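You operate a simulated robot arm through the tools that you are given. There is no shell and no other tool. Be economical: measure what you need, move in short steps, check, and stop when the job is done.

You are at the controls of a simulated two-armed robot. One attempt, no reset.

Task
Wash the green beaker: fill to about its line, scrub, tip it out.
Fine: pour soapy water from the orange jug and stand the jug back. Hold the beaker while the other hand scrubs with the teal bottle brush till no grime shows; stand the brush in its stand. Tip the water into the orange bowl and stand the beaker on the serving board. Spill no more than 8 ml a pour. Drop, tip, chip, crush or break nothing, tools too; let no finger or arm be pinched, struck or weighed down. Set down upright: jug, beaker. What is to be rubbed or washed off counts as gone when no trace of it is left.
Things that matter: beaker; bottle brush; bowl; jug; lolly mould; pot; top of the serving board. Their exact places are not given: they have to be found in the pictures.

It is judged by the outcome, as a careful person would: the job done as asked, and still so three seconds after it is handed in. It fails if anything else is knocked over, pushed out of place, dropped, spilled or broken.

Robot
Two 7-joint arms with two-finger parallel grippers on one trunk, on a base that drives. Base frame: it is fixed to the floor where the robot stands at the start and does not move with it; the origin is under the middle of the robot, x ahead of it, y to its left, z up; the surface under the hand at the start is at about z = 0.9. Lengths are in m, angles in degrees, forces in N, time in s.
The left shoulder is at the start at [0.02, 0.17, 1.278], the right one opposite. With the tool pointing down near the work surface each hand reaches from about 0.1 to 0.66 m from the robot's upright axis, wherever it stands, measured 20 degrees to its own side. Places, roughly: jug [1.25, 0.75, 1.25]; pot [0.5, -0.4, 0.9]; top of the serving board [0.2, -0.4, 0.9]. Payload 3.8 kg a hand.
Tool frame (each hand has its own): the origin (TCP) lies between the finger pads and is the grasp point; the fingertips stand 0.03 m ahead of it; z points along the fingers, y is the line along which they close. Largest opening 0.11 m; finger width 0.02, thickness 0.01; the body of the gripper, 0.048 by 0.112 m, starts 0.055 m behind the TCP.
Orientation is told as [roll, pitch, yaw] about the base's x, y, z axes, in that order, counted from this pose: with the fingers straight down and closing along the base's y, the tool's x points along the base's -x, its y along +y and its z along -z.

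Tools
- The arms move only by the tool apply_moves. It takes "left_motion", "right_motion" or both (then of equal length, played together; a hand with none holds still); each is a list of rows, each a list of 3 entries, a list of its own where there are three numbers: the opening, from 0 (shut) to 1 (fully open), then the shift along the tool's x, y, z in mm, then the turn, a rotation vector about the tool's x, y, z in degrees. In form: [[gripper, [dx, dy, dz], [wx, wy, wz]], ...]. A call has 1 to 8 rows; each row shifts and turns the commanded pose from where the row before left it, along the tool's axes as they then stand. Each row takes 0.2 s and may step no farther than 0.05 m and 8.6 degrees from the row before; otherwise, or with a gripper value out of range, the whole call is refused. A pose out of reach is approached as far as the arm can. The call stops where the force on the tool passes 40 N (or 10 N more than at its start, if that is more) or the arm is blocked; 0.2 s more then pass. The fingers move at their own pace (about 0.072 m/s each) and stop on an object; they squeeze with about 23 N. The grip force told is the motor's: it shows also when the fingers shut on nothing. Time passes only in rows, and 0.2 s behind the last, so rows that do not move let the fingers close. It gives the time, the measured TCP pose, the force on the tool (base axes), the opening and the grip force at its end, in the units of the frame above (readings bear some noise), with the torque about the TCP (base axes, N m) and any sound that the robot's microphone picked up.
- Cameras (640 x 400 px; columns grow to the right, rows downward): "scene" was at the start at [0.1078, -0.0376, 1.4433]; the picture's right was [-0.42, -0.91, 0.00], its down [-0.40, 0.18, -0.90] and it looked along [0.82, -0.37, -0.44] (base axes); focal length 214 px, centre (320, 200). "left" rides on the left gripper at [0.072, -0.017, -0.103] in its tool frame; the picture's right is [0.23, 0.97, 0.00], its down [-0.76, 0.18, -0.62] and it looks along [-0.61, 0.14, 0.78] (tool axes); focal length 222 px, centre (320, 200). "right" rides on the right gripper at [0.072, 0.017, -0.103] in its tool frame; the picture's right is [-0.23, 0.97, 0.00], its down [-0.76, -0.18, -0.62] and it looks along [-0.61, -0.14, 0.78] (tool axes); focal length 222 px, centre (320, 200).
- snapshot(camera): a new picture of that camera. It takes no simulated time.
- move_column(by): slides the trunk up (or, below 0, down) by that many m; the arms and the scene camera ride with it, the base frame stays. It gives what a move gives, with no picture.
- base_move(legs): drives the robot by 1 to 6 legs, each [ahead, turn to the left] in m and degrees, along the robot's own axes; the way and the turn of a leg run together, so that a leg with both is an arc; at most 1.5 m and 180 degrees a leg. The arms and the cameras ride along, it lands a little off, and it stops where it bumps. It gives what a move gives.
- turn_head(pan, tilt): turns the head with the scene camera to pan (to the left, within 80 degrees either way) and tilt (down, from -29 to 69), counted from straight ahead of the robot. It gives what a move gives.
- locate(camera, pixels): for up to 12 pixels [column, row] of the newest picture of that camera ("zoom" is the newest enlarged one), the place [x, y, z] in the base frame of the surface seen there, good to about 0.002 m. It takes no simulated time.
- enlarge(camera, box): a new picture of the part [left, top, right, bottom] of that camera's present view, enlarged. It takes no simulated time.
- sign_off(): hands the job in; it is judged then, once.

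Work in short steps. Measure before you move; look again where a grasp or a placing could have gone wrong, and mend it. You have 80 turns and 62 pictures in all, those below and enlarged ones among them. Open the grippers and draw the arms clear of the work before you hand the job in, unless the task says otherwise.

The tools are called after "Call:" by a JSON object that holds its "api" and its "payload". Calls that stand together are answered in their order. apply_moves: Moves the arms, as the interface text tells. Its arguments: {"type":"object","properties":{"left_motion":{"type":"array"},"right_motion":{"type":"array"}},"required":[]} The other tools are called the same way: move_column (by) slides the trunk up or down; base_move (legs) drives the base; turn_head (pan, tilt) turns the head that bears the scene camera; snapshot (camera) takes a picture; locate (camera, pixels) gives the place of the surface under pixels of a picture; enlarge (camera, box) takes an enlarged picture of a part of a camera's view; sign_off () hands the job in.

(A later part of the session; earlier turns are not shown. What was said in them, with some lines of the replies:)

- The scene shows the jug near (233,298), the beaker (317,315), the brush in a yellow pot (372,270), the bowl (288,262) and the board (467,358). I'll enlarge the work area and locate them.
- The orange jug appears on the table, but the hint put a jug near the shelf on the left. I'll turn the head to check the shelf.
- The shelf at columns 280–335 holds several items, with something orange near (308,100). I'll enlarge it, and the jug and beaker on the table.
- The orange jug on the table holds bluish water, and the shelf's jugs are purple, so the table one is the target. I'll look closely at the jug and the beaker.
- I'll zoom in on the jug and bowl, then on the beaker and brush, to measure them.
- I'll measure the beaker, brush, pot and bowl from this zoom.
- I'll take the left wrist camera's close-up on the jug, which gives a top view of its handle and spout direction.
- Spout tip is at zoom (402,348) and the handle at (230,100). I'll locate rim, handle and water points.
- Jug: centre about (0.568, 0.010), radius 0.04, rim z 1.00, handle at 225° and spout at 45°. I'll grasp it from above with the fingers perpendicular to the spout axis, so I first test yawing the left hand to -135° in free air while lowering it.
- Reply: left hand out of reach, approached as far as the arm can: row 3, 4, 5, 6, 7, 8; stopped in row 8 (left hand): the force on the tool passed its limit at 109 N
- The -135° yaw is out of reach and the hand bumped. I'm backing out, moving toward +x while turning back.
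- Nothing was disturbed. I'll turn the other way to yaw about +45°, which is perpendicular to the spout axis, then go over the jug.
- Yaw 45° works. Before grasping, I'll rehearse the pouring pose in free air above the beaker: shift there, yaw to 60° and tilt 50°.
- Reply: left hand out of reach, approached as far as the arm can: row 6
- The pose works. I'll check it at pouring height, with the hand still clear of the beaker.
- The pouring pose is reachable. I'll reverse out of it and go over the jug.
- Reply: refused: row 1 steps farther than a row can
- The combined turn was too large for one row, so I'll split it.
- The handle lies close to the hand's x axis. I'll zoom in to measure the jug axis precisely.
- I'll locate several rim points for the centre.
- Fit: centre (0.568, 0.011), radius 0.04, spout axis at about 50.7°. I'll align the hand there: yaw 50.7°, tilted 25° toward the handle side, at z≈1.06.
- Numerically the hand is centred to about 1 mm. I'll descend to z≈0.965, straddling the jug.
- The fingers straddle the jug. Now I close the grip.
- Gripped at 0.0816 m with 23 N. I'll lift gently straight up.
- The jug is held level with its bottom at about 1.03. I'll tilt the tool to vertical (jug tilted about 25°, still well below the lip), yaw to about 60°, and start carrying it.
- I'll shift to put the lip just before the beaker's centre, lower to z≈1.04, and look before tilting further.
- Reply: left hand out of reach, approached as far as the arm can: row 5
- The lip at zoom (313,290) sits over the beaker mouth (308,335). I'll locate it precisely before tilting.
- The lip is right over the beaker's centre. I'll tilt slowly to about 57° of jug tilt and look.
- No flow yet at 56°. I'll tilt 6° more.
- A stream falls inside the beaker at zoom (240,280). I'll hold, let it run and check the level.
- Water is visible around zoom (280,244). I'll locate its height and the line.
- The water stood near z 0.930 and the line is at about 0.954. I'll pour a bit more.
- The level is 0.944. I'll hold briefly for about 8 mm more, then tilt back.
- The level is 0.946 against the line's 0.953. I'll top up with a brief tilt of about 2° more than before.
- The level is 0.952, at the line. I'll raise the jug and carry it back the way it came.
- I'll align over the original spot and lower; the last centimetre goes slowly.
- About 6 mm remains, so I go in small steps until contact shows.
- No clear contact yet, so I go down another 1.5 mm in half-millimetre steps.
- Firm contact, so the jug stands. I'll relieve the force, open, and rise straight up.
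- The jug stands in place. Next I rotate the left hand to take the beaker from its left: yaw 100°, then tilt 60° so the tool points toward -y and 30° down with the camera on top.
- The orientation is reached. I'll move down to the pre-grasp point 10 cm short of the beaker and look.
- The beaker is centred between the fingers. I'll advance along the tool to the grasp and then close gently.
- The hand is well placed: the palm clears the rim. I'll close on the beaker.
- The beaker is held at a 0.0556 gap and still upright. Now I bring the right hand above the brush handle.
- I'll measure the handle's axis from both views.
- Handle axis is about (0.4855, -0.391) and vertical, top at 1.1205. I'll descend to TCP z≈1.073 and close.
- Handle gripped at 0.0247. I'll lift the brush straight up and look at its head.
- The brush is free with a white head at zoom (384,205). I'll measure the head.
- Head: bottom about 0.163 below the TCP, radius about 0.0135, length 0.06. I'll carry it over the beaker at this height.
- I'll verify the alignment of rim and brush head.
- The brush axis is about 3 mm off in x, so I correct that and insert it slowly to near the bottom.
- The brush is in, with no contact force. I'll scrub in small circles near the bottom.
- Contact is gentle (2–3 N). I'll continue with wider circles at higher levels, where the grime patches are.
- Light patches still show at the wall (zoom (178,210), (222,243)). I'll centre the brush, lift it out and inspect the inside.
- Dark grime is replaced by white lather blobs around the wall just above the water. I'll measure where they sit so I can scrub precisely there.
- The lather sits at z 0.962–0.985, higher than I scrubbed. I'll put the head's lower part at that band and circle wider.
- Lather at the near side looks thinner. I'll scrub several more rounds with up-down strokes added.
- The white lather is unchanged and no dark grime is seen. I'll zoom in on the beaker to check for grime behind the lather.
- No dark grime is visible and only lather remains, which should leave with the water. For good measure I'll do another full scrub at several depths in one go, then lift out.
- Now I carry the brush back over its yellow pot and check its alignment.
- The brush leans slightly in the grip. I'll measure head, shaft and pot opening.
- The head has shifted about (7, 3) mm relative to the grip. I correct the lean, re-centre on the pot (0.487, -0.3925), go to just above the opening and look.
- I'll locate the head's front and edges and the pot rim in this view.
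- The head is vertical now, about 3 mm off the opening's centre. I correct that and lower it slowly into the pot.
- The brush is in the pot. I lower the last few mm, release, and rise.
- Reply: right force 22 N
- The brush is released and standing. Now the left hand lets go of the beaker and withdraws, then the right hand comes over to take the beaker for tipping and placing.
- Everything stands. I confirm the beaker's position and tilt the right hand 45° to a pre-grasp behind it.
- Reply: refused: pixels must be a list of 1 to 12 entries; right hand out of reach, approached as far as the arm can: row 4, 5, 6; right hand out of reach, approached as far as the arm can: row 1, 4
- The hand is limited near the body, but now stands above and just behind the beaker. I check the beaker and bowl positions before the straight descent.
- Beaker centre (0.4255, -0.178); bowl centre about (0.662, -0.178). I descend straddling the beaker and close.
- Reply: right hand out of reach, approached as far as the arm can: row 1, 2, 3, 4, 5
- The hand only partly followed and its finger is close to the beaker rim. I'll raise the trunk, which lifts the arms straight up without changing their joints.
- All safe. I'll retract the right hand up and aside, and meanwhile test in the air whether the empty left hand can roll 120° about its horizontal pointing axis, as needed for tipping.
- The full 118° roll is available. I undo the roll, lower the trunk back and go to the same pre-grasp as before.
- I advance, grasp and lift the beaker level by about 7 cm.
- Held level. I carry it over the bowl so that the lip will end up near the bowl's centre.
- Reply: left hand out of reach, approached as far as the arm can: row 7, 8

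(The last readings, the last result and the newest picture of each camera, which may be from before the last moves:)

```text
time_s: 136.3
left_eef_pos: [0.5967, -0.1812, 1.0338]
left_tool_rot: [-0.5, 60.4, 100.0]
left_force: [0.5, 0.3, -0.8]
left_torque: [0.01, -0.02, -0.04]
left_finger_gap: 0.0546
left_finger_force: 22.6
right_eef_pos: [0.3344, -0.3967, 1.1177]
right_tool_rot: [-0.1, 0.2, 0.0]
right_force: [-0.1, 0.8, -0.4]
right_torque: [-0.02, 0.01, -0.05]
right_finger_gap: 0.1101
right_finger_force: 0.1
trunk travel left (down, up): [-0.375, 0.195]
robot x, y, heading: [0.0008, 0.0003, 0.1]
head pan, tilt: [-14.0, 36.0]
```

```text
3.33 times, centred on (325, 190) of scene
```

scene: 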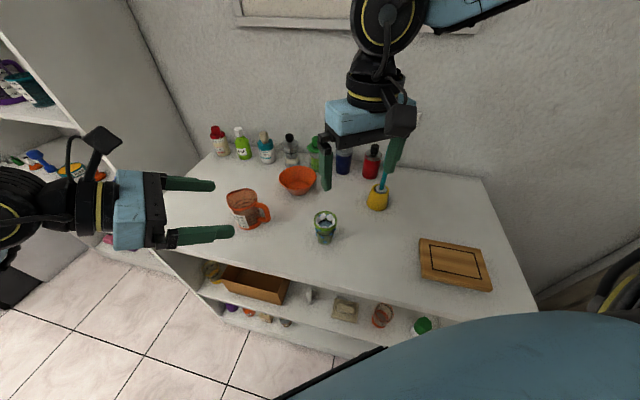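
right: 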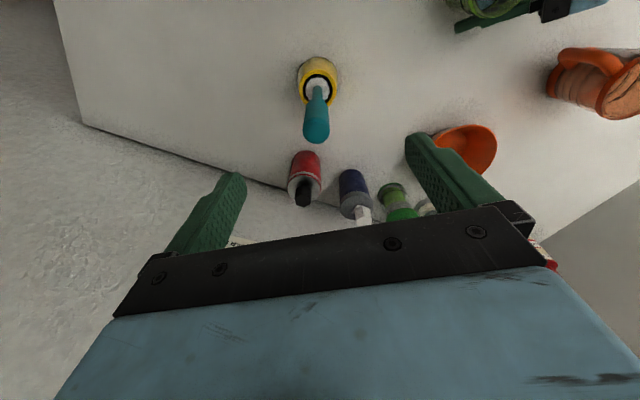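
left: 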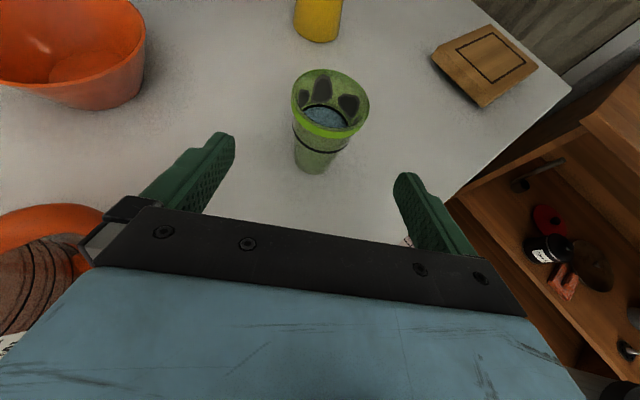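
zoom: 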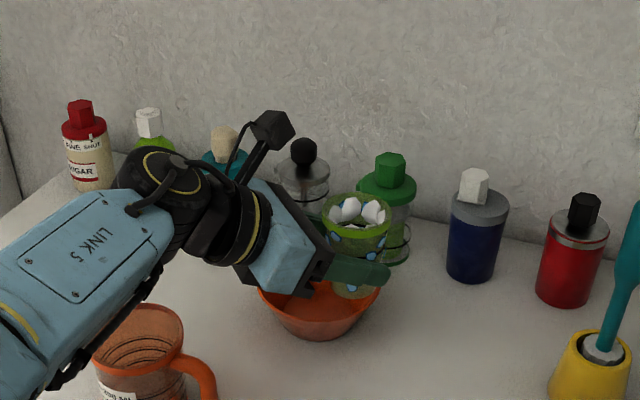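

I'm at the reach limit, but the lip will land at x≈0.63–0.645, inside the bowl (0.604–0.72). I begin tipping to about 48°.

Call:
{"api": "apply_moves", "payload": {"left_motion": [[0, [0, 0, 0], [-4, 0, -6.93]], [0, [0, 0, 0], [-4, 0, -6.93]], [0, [0, 0, 0], [-4, 0, -6.93]], [0, [0, 0, 0], [-4, 0, -6.93]], [0, [0, 0, 0], [-2, 0, -3.46]], [0, [0, 0, 0], [-2, 0, -3.46]], [0, [0, 0, 0], [-2, 0, -3.46]], [0, [0, 0, 0], [-2, 0, -3.46]]]}}

Call:
{"api": "enlarge", "payload": {"camera": "scene", "box": [270, 140, 390, 240]}}

Call:
{"api": "locate", "payload": {"camera": "zoom", "pixels": [[330, 250], [380, 200], [400, 240], [360, 230]]}}

```text
time_s: 138.1
left_eef_pos: [0.5195, -0.1811, 1.0287]
left_tool_rot: [66.1, 35.8, 152.6]
left_force: [0.6, -0.5, -1.3]
left_torque: [-0.02, 0.0, -0.04]
left_finger_gap: 0.0541
left_finger_force: 22.9
left hand out of reach, approached as far as the arm can: row 1, 2, 3, 4, 5, 6, 7, 8
right_eef_pos: [0.3336, -0.3974, 1.1176]
right_tool_rot: [0.1, 0.2, -0.1]
right_force: [0.3, -0.5, -0.5]
right_torque: [0.01, 0.0, 0.03]
right_finger_gap: 0.1101
right_finger_force: 0.0
trunk travel left (down, up): [-0.375, 0.195]
robot x, y, heading: [-0.0023, 0.001, -0.3]
head pan, tilt: [-14.0, 36.0]
```

```text
4.00 times, centred on (330, 190) of scene
```

zoom: 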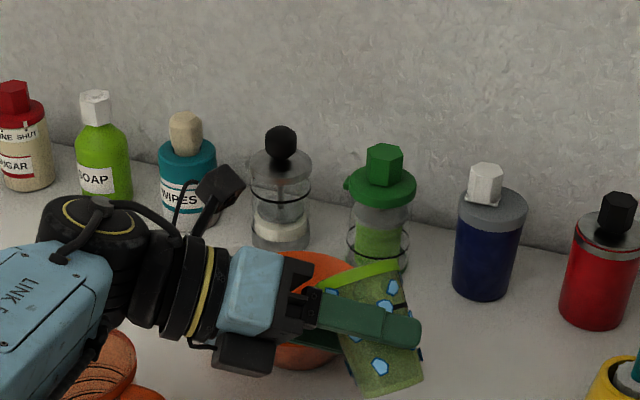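

```text
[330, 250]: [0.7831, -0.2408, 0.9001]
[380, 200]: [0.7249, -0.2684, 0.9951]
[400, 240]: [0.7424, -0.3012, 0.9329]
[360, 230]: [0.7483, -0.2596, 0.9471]
```

The arm drew back to x≈0.52 while rolling (no pour started at 47°), so the bowl is too far away. I roll back to level, yaw outward for a shorter reach, raise the right hand, and drive the base ahead about 10 cm (the table edge is oblique, roughly 0.36 m off).

Call:
{"api": "apply_moves", "payload": {"left_motion": [[0, [0, 0, 0], [2, 0, 3.46]], [0, [0, 0, 0], [4, 0, 6.93]], [0, [0, 0, 0], [4, 0, 6.93]], [0, [0, 0, 0], [4, 0, 6.93]], [0, [0, 0, 0], [4, 0, 6.93]], [0, [0, 0, 0], [4, 0, 6.93]], [0, [0, 0, 0], [2, 0, 3.46]], [0, [0, 0, 0], [0, 0, 0]]], "right_motion": [[1, [0, 0, -20], [0, 0, 0]], [1, [10, 0, -20], [0, 0, 0]], [1, [10, 0, -20], [0, 0, 0]], [1, [10, 0, -20], [0, 0, 0]], [1, [10, 0, 0], [0, 0, 0]], [1, [0, 0, 0], [0, 0, 0]], [1, [0, 0, 0], [0, 0, 0]], [1, [0, 0, 0], [0, 0, 0]]]}}

Call:
{"api": "apply_moves", "payload": {"left_motion": [[0, [-2, 25, -4], [0, 0, 0]], [0, [-2, 28, -4], [0, 0, 0]], [0, [-2, 28, -4], [0, 0, 0]], [0, [0, 0, 0], [7.2, 0, -4.15]], [0, [0, 0, 0], [7.2, 0, -4.15]], [0, [0, 0, 0], [7.2, 0, -4.15]], [0, [0, 0, 0], [0, 0, 0]]]}}

Call:
{"api": "base_move", "payload": {"legs": [[0.1, 0]]}}

```text
time_s: 139.9
left_eef_pos: [0.5794, -0.1844, 1.0109]
left_tool_rot: [8.3, 60.4, 107.1]
left_force: [0.1, 0.2, -1.1]
left_torque: [-0.01, -0.02, 0.03]
left_finger_gap: 0.0546
left_finger_force: 22.7
left hand out of reach, approached as far as the arm can: row 1, 2, 3, 4, 5, 6, 7
right_eef_pos: [0.2949, -0.3975, 1.1978]
right_tool_rot: [0.0, 0.1, 0.0]
right_force: [-0.1, 0.3, 0.3]
right_torque: [-0.01, -0.01, 0.0]
right_finger_gap: 0.1098
right_finger_force: 0.0
trunk travel left (down, up): [-0.375, 0.195]
robot x, y, heading: [-0.0, -0.0021, -0.2]
head pan, tilt: [-14.0, 36.0]
```

```text
time_s: 141.5
left_eef_pos: [0.6337, -0.1537, 0.9733]
left_tool_rot: [7.7, 58.6, 131.6]
left_force: [-0.3, 0.2, -1.4]
left_torque: [0.02, 0.0, 0.0]
left_finger_gap: 0.0543
left_finger_force: 22.6
left hand out of reach, approached as far as the arm can: row 1, 2, 3, 4, 5, 6
right_eef_pos: [0.2949, -0.3979, 1.197]
right_tool_rot: [-0.1, 0.2, 0.0]
right_force: [-0.4, -0.4, 0.3]
right_torque: [0.02, 0.02, -0.01]
right_finger_gap: 0.1101
right_finger_force: 0.1
trunk travel left (down, up): [-0.375, 0.195]
robot x, y, heading: [0.0029, 0.0008, -0.1]
head pan, tilt: [-14.0, 36.0]
```

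```text
time_s: 142.8
left_eef_pos: [0.671, -0.1512, 0.96]
left_tool_rot: [27.6, 56.4, 150.9]
left_force: [0.1, 0.1, -1.5]
left_torque: [0.01, -0.04, 0.01]
left_finger_gap: 0.0497
left_finger_force: 22.3
right_eef_pos: [0.3545, -0.3885, 1.1966]
right_tool_rot: [-0.1, 0.3, 0.2]
right_force: [0.0, 0.2, 0.6]
right_torque: [0.01, -0.03, 0.03]
right_finger_gap: 0.11
right_finger_force: 0.0
trunk travel left (down, up): [-0.375, 0.195]
robot x, y, heading: [0.0616, 0.0301, -0.4]
head pan, tilt: [-14.0, 36.0]
stopped in leg 1: the robot was blocked; the commanded pose is now the measured one
```

The base was blocked after 6 cm and the beaker's grip changed to 0.0497. I must look before anything else.

Call:
{"api": "enlarge", "payload": {"camera": "scene", "box": [230, 120, 430, 260]}}

```text
2.86 times, centred on (330, 190) of scene
```

zoom: 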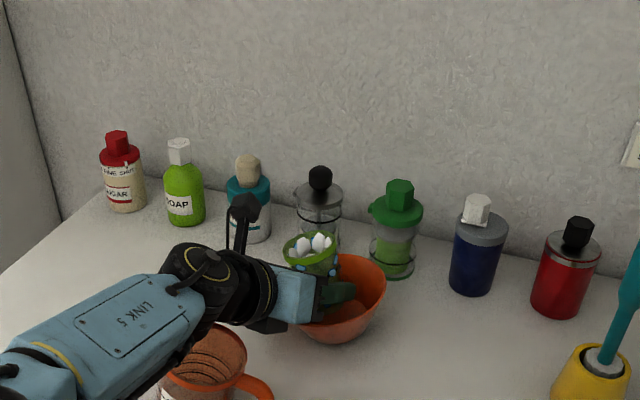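

The beaker is still held, low over the bowl. I raise the trunk to lift it clear, then re-measure beaker and bowl.

Call:
{"api": "move_column", "payload": {"by": 0.09}}

Call:
{"api": "enlarge", "payload": {"camera": "scene", "box": [260, 150, 380, 250]}}

Call:
{"api": "locate", "payload": {"camera": "zoom", "pixels": [[240, 300], [440, 300], [400, 330], [330, 350], [420, 260], [260, 210], [310, 200], [285, 230], [340, 300], [300, 260], [435, 285], [290, 330]]}}

```text
time_s: 144.0
left_eef_pos: [0.6714, -0.1519, 1.0493]
left_tool_rot: [27.7, 56.3, 150.8]
left_force: [-0.7, 0.5, -0.5]
left_torque: [0.0, 0.04, 0.01]
left_finger_gap: 0.0497
left_finger_force: 22.9
right_eef_pos: [0.357, -0.3893, 1.2875]
right_tool_rot: [-0.1, 0.4, 0.2]
right_force: [0.2, -0.2, 0.0]
right_torque: [0.0, 0.0, -0.01]
right_finger_gap: 0.1096
right_finger_force: 0.1
trunk travel left (down, up): [-0.465, 0.105]
robot x, y, heading: [0.059, 0.0299, -0.8]
head pan, tilt: [-14.0, 36.0]
```

```text
4.00 times, centred on (320, 200) of scene
```

zoom: 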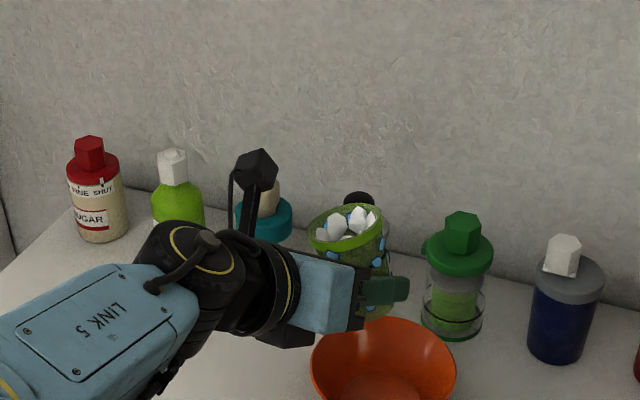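

```text
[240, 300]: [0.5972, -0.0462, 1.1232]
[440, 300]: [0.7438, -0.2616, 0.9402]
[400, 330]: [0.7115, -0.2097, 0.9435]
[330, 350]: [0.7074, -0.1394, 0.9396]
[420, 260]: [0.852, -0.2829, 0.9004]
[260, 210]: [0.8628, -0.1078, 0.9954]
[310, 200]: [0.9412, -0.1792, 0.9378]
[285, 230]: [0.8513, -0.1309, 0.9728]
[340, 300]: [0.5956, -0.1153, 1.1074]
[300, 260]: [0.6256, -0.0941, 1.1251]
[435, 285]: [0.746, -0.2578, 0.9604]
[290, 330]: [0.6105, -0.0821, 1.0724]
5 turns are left
```

Five turns remain. The bowl is unmoved (far rim (0.7115, -0.21)). I shift the beaker so its lip aims inside the bowl and tip to just before pouring, to check that the position holds.

Call:
{"api": "apply_moves", "payload": {"left_motion": [[0, [-1.4, 25, 10.8], [0, 0, 0]], [0, [-1.4, 25, 10.8], [0, 0, 0]], [0, [0, 0, 0], [-3.75, -1.17, -6.97]], [0, [0, 0, 0], [-3.75, -1.17, -6.97]], [0, [0, 0, 0], [-3.75, -1.17, -6.97]], [0, [0, 0, 0], [-2.8, -0.9, -5.2]], [0, [0, 0, 0], [0, 0, 0]]]}}

Call:
{"api": "enlarge", "payload": {"camera": "scene", "box": [260, 150, 380, 250]}}

```text
time_s: 145.6
left_eef_pos: [0.6331, -0.1563, 1.0487]
left_tool_rot: [58.8, 34.8, 173.8]
left_force: [0.0, -0.9, -1.4]
left_torque: [-0.03, 0.05, 0.01]
left_finger_gap: 0.0496
left_finger_force: 23.2
left hand out of reach, approached as far as the arm can: row 3, 4, 5
right_eef_pos: [0.3563, -0.3881, 1.2875]
right_tool_rot: [-0.1, 0.3, 0.2]
right_force: [0.2, 0.4, -0.9]
right_torque: [-0.03, 0.0, 0.0]
right_finger_gap: 0.11
right_finger_force: 0.0
trunk travel left (down, up): [-0.465, 0.105]
robot x, y, heading: [0.0584, 0.0285, -0.5]
head pan, tilt: [-14.0, 36.0]
```

```text
4.00 times, centred on (320, 200) of scene
4 turns are left
```

zoom: 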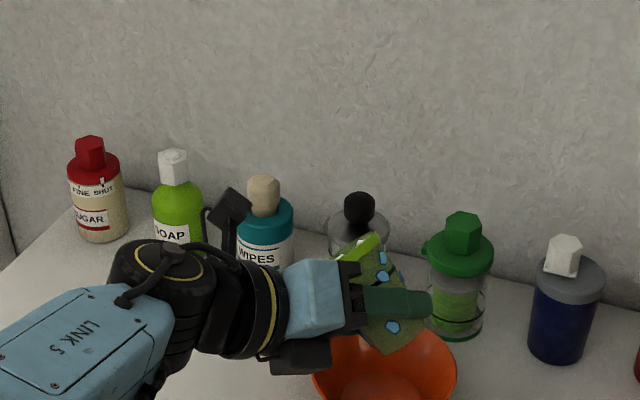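

It holds well enough. I shift the lip back toward the bowl's centre, tip on slowly past horizontal, let it drain, and roll back upright.

Call:
{"api": "apply_moves", "payload": {"left_motion": [[0, [-6.3, 19.8, 24.2], [0, 0, 0]], [0, [0, 0, 0], [-1.6, -2, -5.4]], [0, [0, 0, 0], [-1.6, -2, -5.4]], [0, [0, 0, 0], [-1.6, -2, -5.4]], [0, [0, 0, 0], [-1.6, -2, -5.4]], [0, [0, 0, 0], [-1.6, -2, -5.4]], [0, [0, 0, 0], [-1.6, -2, -5.4]], [0, [0, 0, 0], [-1.6, -2, -5.4]]]}}

Call:
{"api": "apply_moves", "payload": {"left_motion": [[0, [0, 0, 0], [-1.6, -2, -5.4]], [0, [0, 0, 0], [-1.6, -2, -5.4]], [0, [0, 0, 0], [-1.6, -2, -5.4]], [0, [0, 0, 0], [-1.6, -2, -5.4]], [0, [0, 0, 0], [-1.6, -2, -5.4]], [0, [0, 0, 0], [0, 0, 0]], [0, [0, 0, 0], [0, 0, 0]], [0, [0, 0, 0], [0, 0, 0]]]}}

Call:
{"api": "enlarge", "payload": {"camera": "scene", "box": [260, 150, 380, 250]}}

Call:
{"api": "apply_moves", "payload": {"left_motion": [[0, [0, 0, 0], [0, 0, 0]], [0, [0, 0, 0], [0, 0, 0]], [0, [0, 0, 0], [2.2, 2.7, 7.4]], [0, [0, 0, 0], [2.2, 2.7, 7.4]], [0, [0, 0, 0], [2.2, 2.7, 7.4]], [0, [0, 0, 0], [2.2, 2.7, 7.4]], [0, [0, 0, 0], [2.2, 2.7, 7.4]], [0, [0, 0, 0], [2.2, 2.7, 7.4]]]}}

Call:
{"api": "apply_moves", "payload": {"left_motion": [[0, [0, 0, 0], [2.2, 2.7, 7.4]], [0, [0, 0, 0], [2.2, 2.7, 7.4]], [0, [0, 0, 0], [2.2, 2.7, 7.4]], [0, [0, 0, 0], [2.2, 2.7, 7.4]], [0, [0, 0, 0], [2.2, 2.7, 7.4]], [0, [0, 0, 0], [2.2, 2.7, 7.4]], [0, [0, 0, 0], [2.2, 2.7, 7.4]], [0, [0, 0, 0], [0, 0, 0]]]}}

Call:
{"api": "base_move", "payload": {"legs": [[-0.06, 0]]}}

Call:
{"api": "enlarge", "payload": {"camera": "scene", "box": [230, 120, 430, 260]}}

```text
time_s: 147.4
left_eef_pos: [0.5681, -0.1636, 1.0478]
left_tool_rot: [71.3, -5.3, 177.0]
left_force: [-0.1, -0.8, -0.1]
left_torque: [0.0, -0.02, 0.02]
left_finger_gap: 0.0493
left_finger_force: 22.4
left hand out of reach, approached as far as the arm can: row 1, 2, 3, 4, 5, 6, 7, 8
right_eef_pos: [0.3564, -0.3881, 1.2872]
right_tool_rot: [0.0, 0.4, 0.2]
right_force: [-0.6, 0.7, -0.1]
right_torque: [-0.01, 0.01, -0.01]
right_finger_gap: 0.11
right_finger_force: 0.0
trunk travel left (down, up): [-0.465, 0.105]
robot x, y, heading: [0.0569, 0.0283, -0.4]
head pan, tilt: [-14.0, 36.0]
```

```text
time_s: 149.2
left_eef_pos: [0.536, -0.1618, 1.0541]
left_tool_rot: [80.6, -33.8, 173.8]
left_force: [0.4, 0.8, 0.0]
left_torque: [-0.01, 0.0, 0.01]
left_finger_gap: 0.0494
left_finger_force: 23.0
left hand out of reach, approached as far as the arm can: row 1, 2, 3, 4, 5
right_eef_pos: [0.3554, -0.3902, 1.2873]
right_tool_rot: [-0.1, 0.4, 0.2]
right_force: [-0.1, 0.1, 0.3]
right_torque: [-0.01, -0.04, 0.04]
right_finger_gap: 0.11
right_finger_force: 0.0
trunk travel left (down, up): [-0.465, 0.105]
robot x, y, heading: [0.0558, 0.0326, -0.9]
head pan, tilt: [-14.0, 36.0]
```

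```text
4.00 times, centred on (320, 200) of scene
```

zoom: 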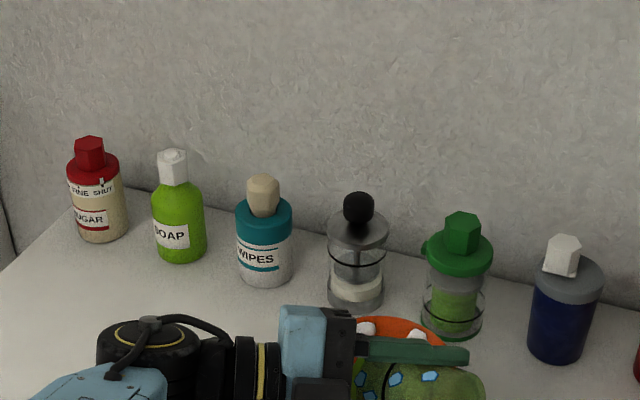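

```text
time_s: 151.0
left_eef_pos: [0.5943, -0.1576, 1.0303]
left_tool_rot: [65.8, 13.9, 177.3]
left_force: [0.2, 0.4, -0.7]
left_torque: [0.02, 0.02, -0.02]
left_finger_gap: 0.0493
left_finger_force: 23.3
left hand out of reach, approached as far as the arm can: row 3, 4, 5, 6, 7, 8
right_eef_pos: [0.3554, -0.3906, 1.2887]
right_tool_rot: [-0.1, 0.5, 0.1]
right_force: [1.1, 0.2, -0.5]
right_torque: [0.0, -0.01, 0.02]
right_finger_gap: 0.1101
right_finger_force: 0.0
trunk travel left (down, up): [-0.465, 0.105]
robot x, y, heading: [0.0614, 0.029, -0.4]
head pan, tilt: [-14.0, 36.0]
```

```text
time_s: 153.0
left_eef_pos: [0.6598, -0.1268, 1.0029]
left_tool_rot: [28.5, 66.3, 150.5]
left_force: [0.3, 1.0, -0.6]
left_torque: [0.05, 0.0, -0.02]
left_finger_gap: 0.0489
left_finger_force: 23.7
left hand out of reach, approached as far as the arm can: row 1, 2, 3, 4, 5, 6, 7
right_eef_pos: [0.3556, -0.3899, 1.2876]
right_tool_rot: [-0.2, 0.4, 0.2]
right_force: [0.4, 0.1, 0.1]
right_torque: [-0.01, 0.01, 0.0]
right_finger_gap: 0.1101
right_finger_force: 0.1
trunk travel left (down, up): [-0.465, 0.105]
robot x, y, heading: [0.0625, 0.0313, -0.8]
head pan, tilt: [-14.0, 36.0]
stopped in row 8 (left hand): the arm was blocked; the commanded pose is now the measured one
```

```text
time_s: 154.0
left_eef_pos: [0.5976, -0.1271, 1.0041]
left_tool_rot: [28.6, 66.3, 150.7]
left_force: [-0.9, 0.5, -0.9]
left_torque: [0.02, 0.0, 0.05]
left_finger_gap: 0.0492
left_finger_force: 22.6
right_eef_pos: [0.294, -0.3886, 1.2879]
right_tool_rot: [-0.2, 0.2, 0.2]
right_force: [-0.5, 0.2, 0.6]
right_torque: [0.0, -0.04, -0.01]
right_finger_gap: 0.11
right_finger_force: 0.0
trunk travel left (down, up): [-0.465, 0.105]
robot x, y, heading: [-0.0014, 0.0302, -0.1]
head pan, tilt: [-14.0, 36.0]
```

```text
2.86 times, centred on (330, 190) of scene
3 turns are left
```

zoom: 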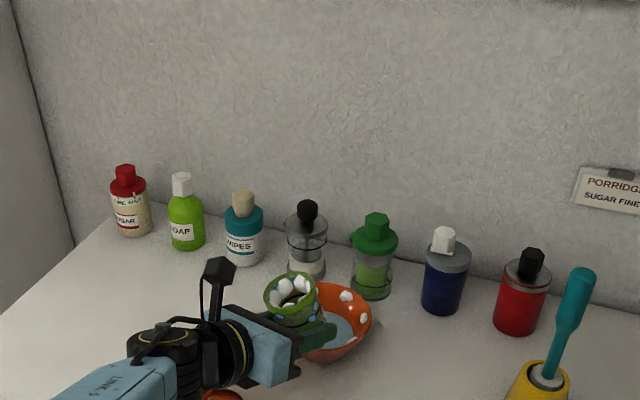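

The water is in the bowl. With few turns left, I level the beaker (it leans 14° toward +y), retract it, and turn the base about 45° right so the left hand carries it, inside the brush's radius, over the serving board.

Call:
{"api": "move_column", "payload": {"by": 0.05}}

Call:
{"api": "apply_moves", "payload": {"left_motion": [[0, [-7.7, 34, -13.7], [0, 0, 0]], [0, [-7.7, 34, -13.7], [0, 0, 0]], [0, [-7.7, 34, -13.7], [0, 0, 0]], [0, [0, 0, 0], [2.76, -4.23, 4.85]], [0, [0, 0, 0], [2.76, -4.23, 4.85]], [0, [0, 0, 0], [0, 0, 0]]]}}

Call:
{"api": "base_move", "payload": {"legs": [[0, -44.8]]}}

Call:
{"api": "turn_head", "payload": {"pan": -14, "tilt": 50}}

Call:
{"api": "snapshot", "payload": {"camera": "scene"}}

```text
time_s: 154.9
left_eef_pos: [0.6, -0.1265, 1.0527]
left_tool_rot: [28.4, 66.3, 150.8]
left_force: [0.0, 0.5, -0.2]
left_torque: [-0.02, 0.01, 0.0]
left_finger_gap: 0.0492
left_finger_force: 22.8
right_eef_pos: [0.2955, -0.3889, 1.3381]
right_tool_rot: [0.0, 0.4, 0.3]
right_force: [0.1, -0.3, -0.1]
right_torque: [-0.03, 0.0, -0.03]
right_finger_gap: 0.1098
right_finger_force: 0.0
trunk travel left (down, up): [-0.515, 0.055]
robot x, y, heading: [0.0052, 0.029, -0.7]
head pan, tilt: [-14.0, 36.0]
```

```text
time_s: 156.3
left_eef_pos: [0.5361, -0.1517, 1.0348]
left_tool_rot: [0.1, 60.4, 125.2]
left_force: [0.4, 0.0, -0.8]
left_torque: [0.01, 0.01, 0.0]
left_finger_gap: 0.0493
left_finger_force: 23.2
left hand out of reach, approached as far as the arm can: row 1, 2, 3
right_eef_pos: [0.2969, -0.3865, 1.3383]
right_tool_rot: [-0.1, 0.4, 0.2]
right_force: [0.7, -0.3, 0.4]
right_torque: [0.0, 0.0, 0.04]
right_finger_gap: 0.1097
right_finger_force: 0.0
trunk travel left (down, up): [-0.515, 0.055]
robot x, y, heading: [-0.0003, 0.0302, -0.7]
head pan, tilt: [-14.0, 36.0]
```

```text
time_s: 158.8
left_eef_pos: [0.2436, -0.4793, 1.0344]
left_tool_rot: [-0.1, 60.3, 79.5]
left_force: [-0.3, -1.0, -0.6]
left_torque: [0.02, 0.0, -0.04]
left_finger_gap: 0.0488
left_finger_force: 23.0
right_eef_pos: [-0.0924, -0.4737, 1.3373]
right_tool_rot: [-0.1, 0.4, -45.4]
right_force: [-0.6, -0.1, 1.0]
right_torque: [0.02, -0.05, 0.03]
right_finger_gap: 0.11
right_finger_force: 0.0
trunk travel left (down, up): [-0.515, 0.055]
robot x, y, heading: [-0.0002, 0.0309, -46.3]
head pan, tilt: [-14.0, 36.0]
```

```text
time_s: 159.6
left_eef_pos: [0.2444, -0.4811, 1.0344]
left_tool_rot: [0.1, 60.3, 79.6]
left_force: [-0.4, -0.3, -0.4]
left_torque: [-0.01, -0.03, -0.04]
left_finger_gap: 0.0488
left_finger_force: 23.0
right_eef_pos: [-0.0921, -0.4745, 1.3379]
right_tool_rot: [-0.2, 0.4, -45.3]
right_force: [-0.1, 0.3, -0.7]
right_torque: [-0.01, 0.0, -0.03]
right_finger_gap: 0.1104
right_finger_force: 0.1
trunk travel left (down, up): [-0.515, 0.055]
robot x, y, heading: [0.0024, 0.0318, -45.8]
head pan, tilt: [-14.0, 50.0]
```

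```text
0 pictures are left
2 turns are left
```

scene: 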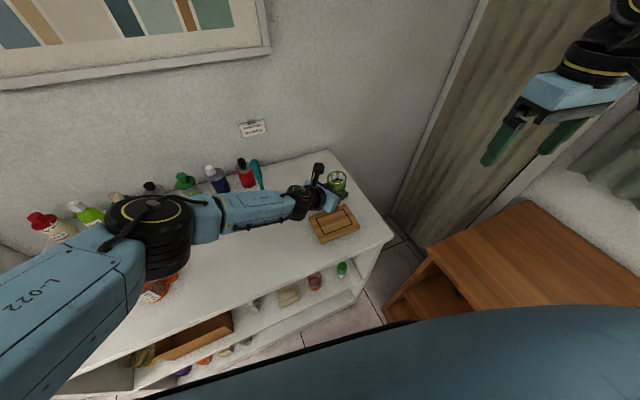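

The beaker is upright next to the board's centre. I measure where its bottom is, and move over the centre at TCP z≈0.99.

Call:
{"api": "locate", "payload": {"camera": "scene", "pixels": [[336, 181], [337, 184], [338, 187], [339, 190], [340, 192], [341, 194], [343, 192], [345, 178], [329, 178], [337, 171], [344, 190], [335, 176]]}}

Call:
{"api": "apply_moves", "payload": {"left_motion": [[0, [-19, 9.9, -4], [0, 0, 0]], [0, [-19, 9.9, -4], [0, 0, 0]], [0, [-20, 9.9, -4], [0, 0, 0]], [0, [0, 0, 0], [0, 0, 0]]]}}

```text
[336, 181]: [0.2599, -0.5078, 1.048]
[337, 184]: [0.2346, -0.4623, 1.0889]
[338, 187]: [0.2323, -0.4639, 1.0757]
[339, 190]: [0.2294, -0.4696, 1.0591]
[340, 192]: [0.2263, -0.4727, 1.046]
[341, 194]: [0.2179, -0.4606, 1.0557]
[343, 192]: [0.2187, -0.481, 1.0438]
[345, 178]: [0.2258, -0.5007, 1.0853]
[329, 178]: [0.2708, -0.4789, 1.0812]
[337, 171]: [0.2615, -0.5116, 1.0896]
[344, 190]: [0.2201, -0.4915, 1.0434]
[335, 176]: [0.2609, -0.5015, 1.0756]
```

```text
time_s: 160.6
left_eef_pos: [0.2219, -0.4363, 0.9897]
left_tool_rot: [0.0, 60.4, 79.6]
left_force: [0.4, -0.1, -1.0]
left_torque: [0.01, -0.01, -0.01]
left_finger_gap: 0.049
left_finger_force: 23.6
right_eef_pos: [-0.0918, -0.4754, 1.3371]
right_tool_rot: [-0.1, 0.4, -45.3]
right_force: [0.4, -0.3, 0.0]
right_torque: [0.01, 0.04, 0.01]
right_finger_gap: 0.1101
right_finger_force: 0.1
trunk travel left (down, up): [-0.515, 0.055]
robot x, y, heading: [0.0009, 0.0301, -46.1]
head pan, tilt: [-14.0, 50.0]
1 turns are left
```

The rim is 0.055 above the TCP, so the bottom is about 0.032 below it and contact comes at TCP z≈0.962. In this last turn I lower slowly to contact, release, withdraw the hand and hand in.

Call:
{"api": "apply_moves", "payload": {"left_motion": [[0, [-6.93, 0, 4], [0, 0, 0]], [0, [-6.93, 0, 4], [0, 0, 0]], [0, [-5.2, 0, 3], [0, 0, 0]], [0, [-2.6, 0, 1.5], [0, 0, 0]], [0, [-1.3, 0, 0.75], [0, 0, 0]], [0, [-0.87, 0, 0.5], [0, 0, 0]], [0, [-0.5, 0, 0.3], [0, 0, 0]], [0, [0, 0, 0], [0, 0, 0]]]}}

Call:
{"api": "apply_moves", "payload": {"left_motion": [[0.48, [0, 0, 0], [0, 0, 0]], [0.55, [0, 0, 0], [0, 0, 0]], [0.7, [0, 0, 0], [0, 0, 0]], [1, [0, 0, 0], [0, 0, 0]], [1, [0, 0, 0], [0, 0, 0]], [1, [0, 0, -20], [0, 0, 0]], [1, [0, 0, -30], [0, 0, 0]], [1, [0, 0, -40], [0, 0, 0]]]}}

Call:
{"api": "apply_moves", "payload": {"left_motion": [[1, [10, 0, -30], [0, 0, 0]], [1, [20, 0, -30], [0, 0, 0]], [1, [20, 0, -20], [0, 0, 0]], [1, [0, 0, 0], [0, 0, 0]]]}}

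Call:
{"api": "sign_off", "payload": {}}

```text
time_s: 162.4
left_eef_pos: [0.2207, -0.4361, 0.9634]
left_tool_rot: [0.0, 60.4, 79.6]
left_force: [-0.3, -0.7, -0.7]
left_torque: [-0.01, 0.02, -0.05]
left_finger_gap: 0.0492
left_finger_force: 22.9
right_eef_pos: [-0.0912, -0.4746, 1.3366]
right_tool_rot: [-0.1, 0.5, -45.2]
right_force: [-0.3, 0.4, 0.6]
right_torque: [0.03, 0.02, 0.05]
right_finger_gap: 0.1099
right_finger_force: 0.0
trunk travel left (down, up): [-0.515, 0.055]
robot x, y, heading: [-0.0028, 0.0287, -46.0]
head pan, tilt: [-14.0, 50.0]
```

```text
time_s: 164.2
left_eef_pos: [0.2375, -0.3601, 1.0068]
left_tool_rot: [0.0, 60.4, 79.6]
left_force: [0.1, 0.0, 0.1]
left_torque: [-0.02, -0.01, 0.01]
left_finger_gap: 0.1101
left_finger_force: 0.1
right_eef_pos: [-0.0923, -0.473, 1.3381]
right_tool_rot: [-0.2, 0.3, -45.3]
right_force: [-0.1, -0.4, 0.6]
right_torque: [-0.01, -0.01, -0.02]
right_finger_gap: 0.11
right_finger_force: 0.0
trunk travel left (down, up): [-0.515, 0.055]
robot x, y, heading: [-0.0002, 0.0317, -45.8]
head pan, tilt: [-14.0, 50.0]
```

```text
time_s: 165.2
left_eef_pos: [0.2453, -0.3176, 1.0901]
left_tool_rot: [-0.1, 60.4, 79.6]
left_force: [0.1, -0.6, 0.2]
left_torque: [0.0, 0.0, -0.01]
left_finger_gap: 0.1099
left_finger_force: 0.1
right_eef_pos: [-0.0913, -0.4754, 1.3377]
right_tool_rot: [0.0, 0.4, -45.2]
right_force: [0.7, 0.6, -0.5]
right_torque: [0.01, -0.01, 0.0]
right_finger_gap: 0.1099
right_finger_force: 0.1
trunk travel left (down, up): [-0.515, 0.055]
robot x, y, heading: [-0.0008, 0.0308, -46.1]
head pan, tilt: [-14.0, 50.0]
```

```text
The job is handed in.
```

I handed the job in, but I couldn't confirm all of it: the jug and brush are back in place, and the beaker was filled to its line, scrubbed, tipped into the bowl and released on the board.

- **Cleaning:** no dark grime was visible, but white lather was still inside the beaker after tipping. I didn't check what was behind it.
- **Spill:** the water is in the bowl, but the arm drew back about 10 cm while tipping. I can't say whether the spill stayed under 8 ml.
- **Placing:** I felt no contact when I released the beaker on the board and had no pictures left, so it may have dropped a millimetre or two. I don't know that it stayed upright.
- **Bumps:**
  - Early on, the empty left hand hit something at 109 N, probably the robot itself.
  - Later the base was blocked, probably by the table, while the left hand held the full beaker over the bowl. The beaker slipped slightly in the grip but stayed held, and the bowl did not move.
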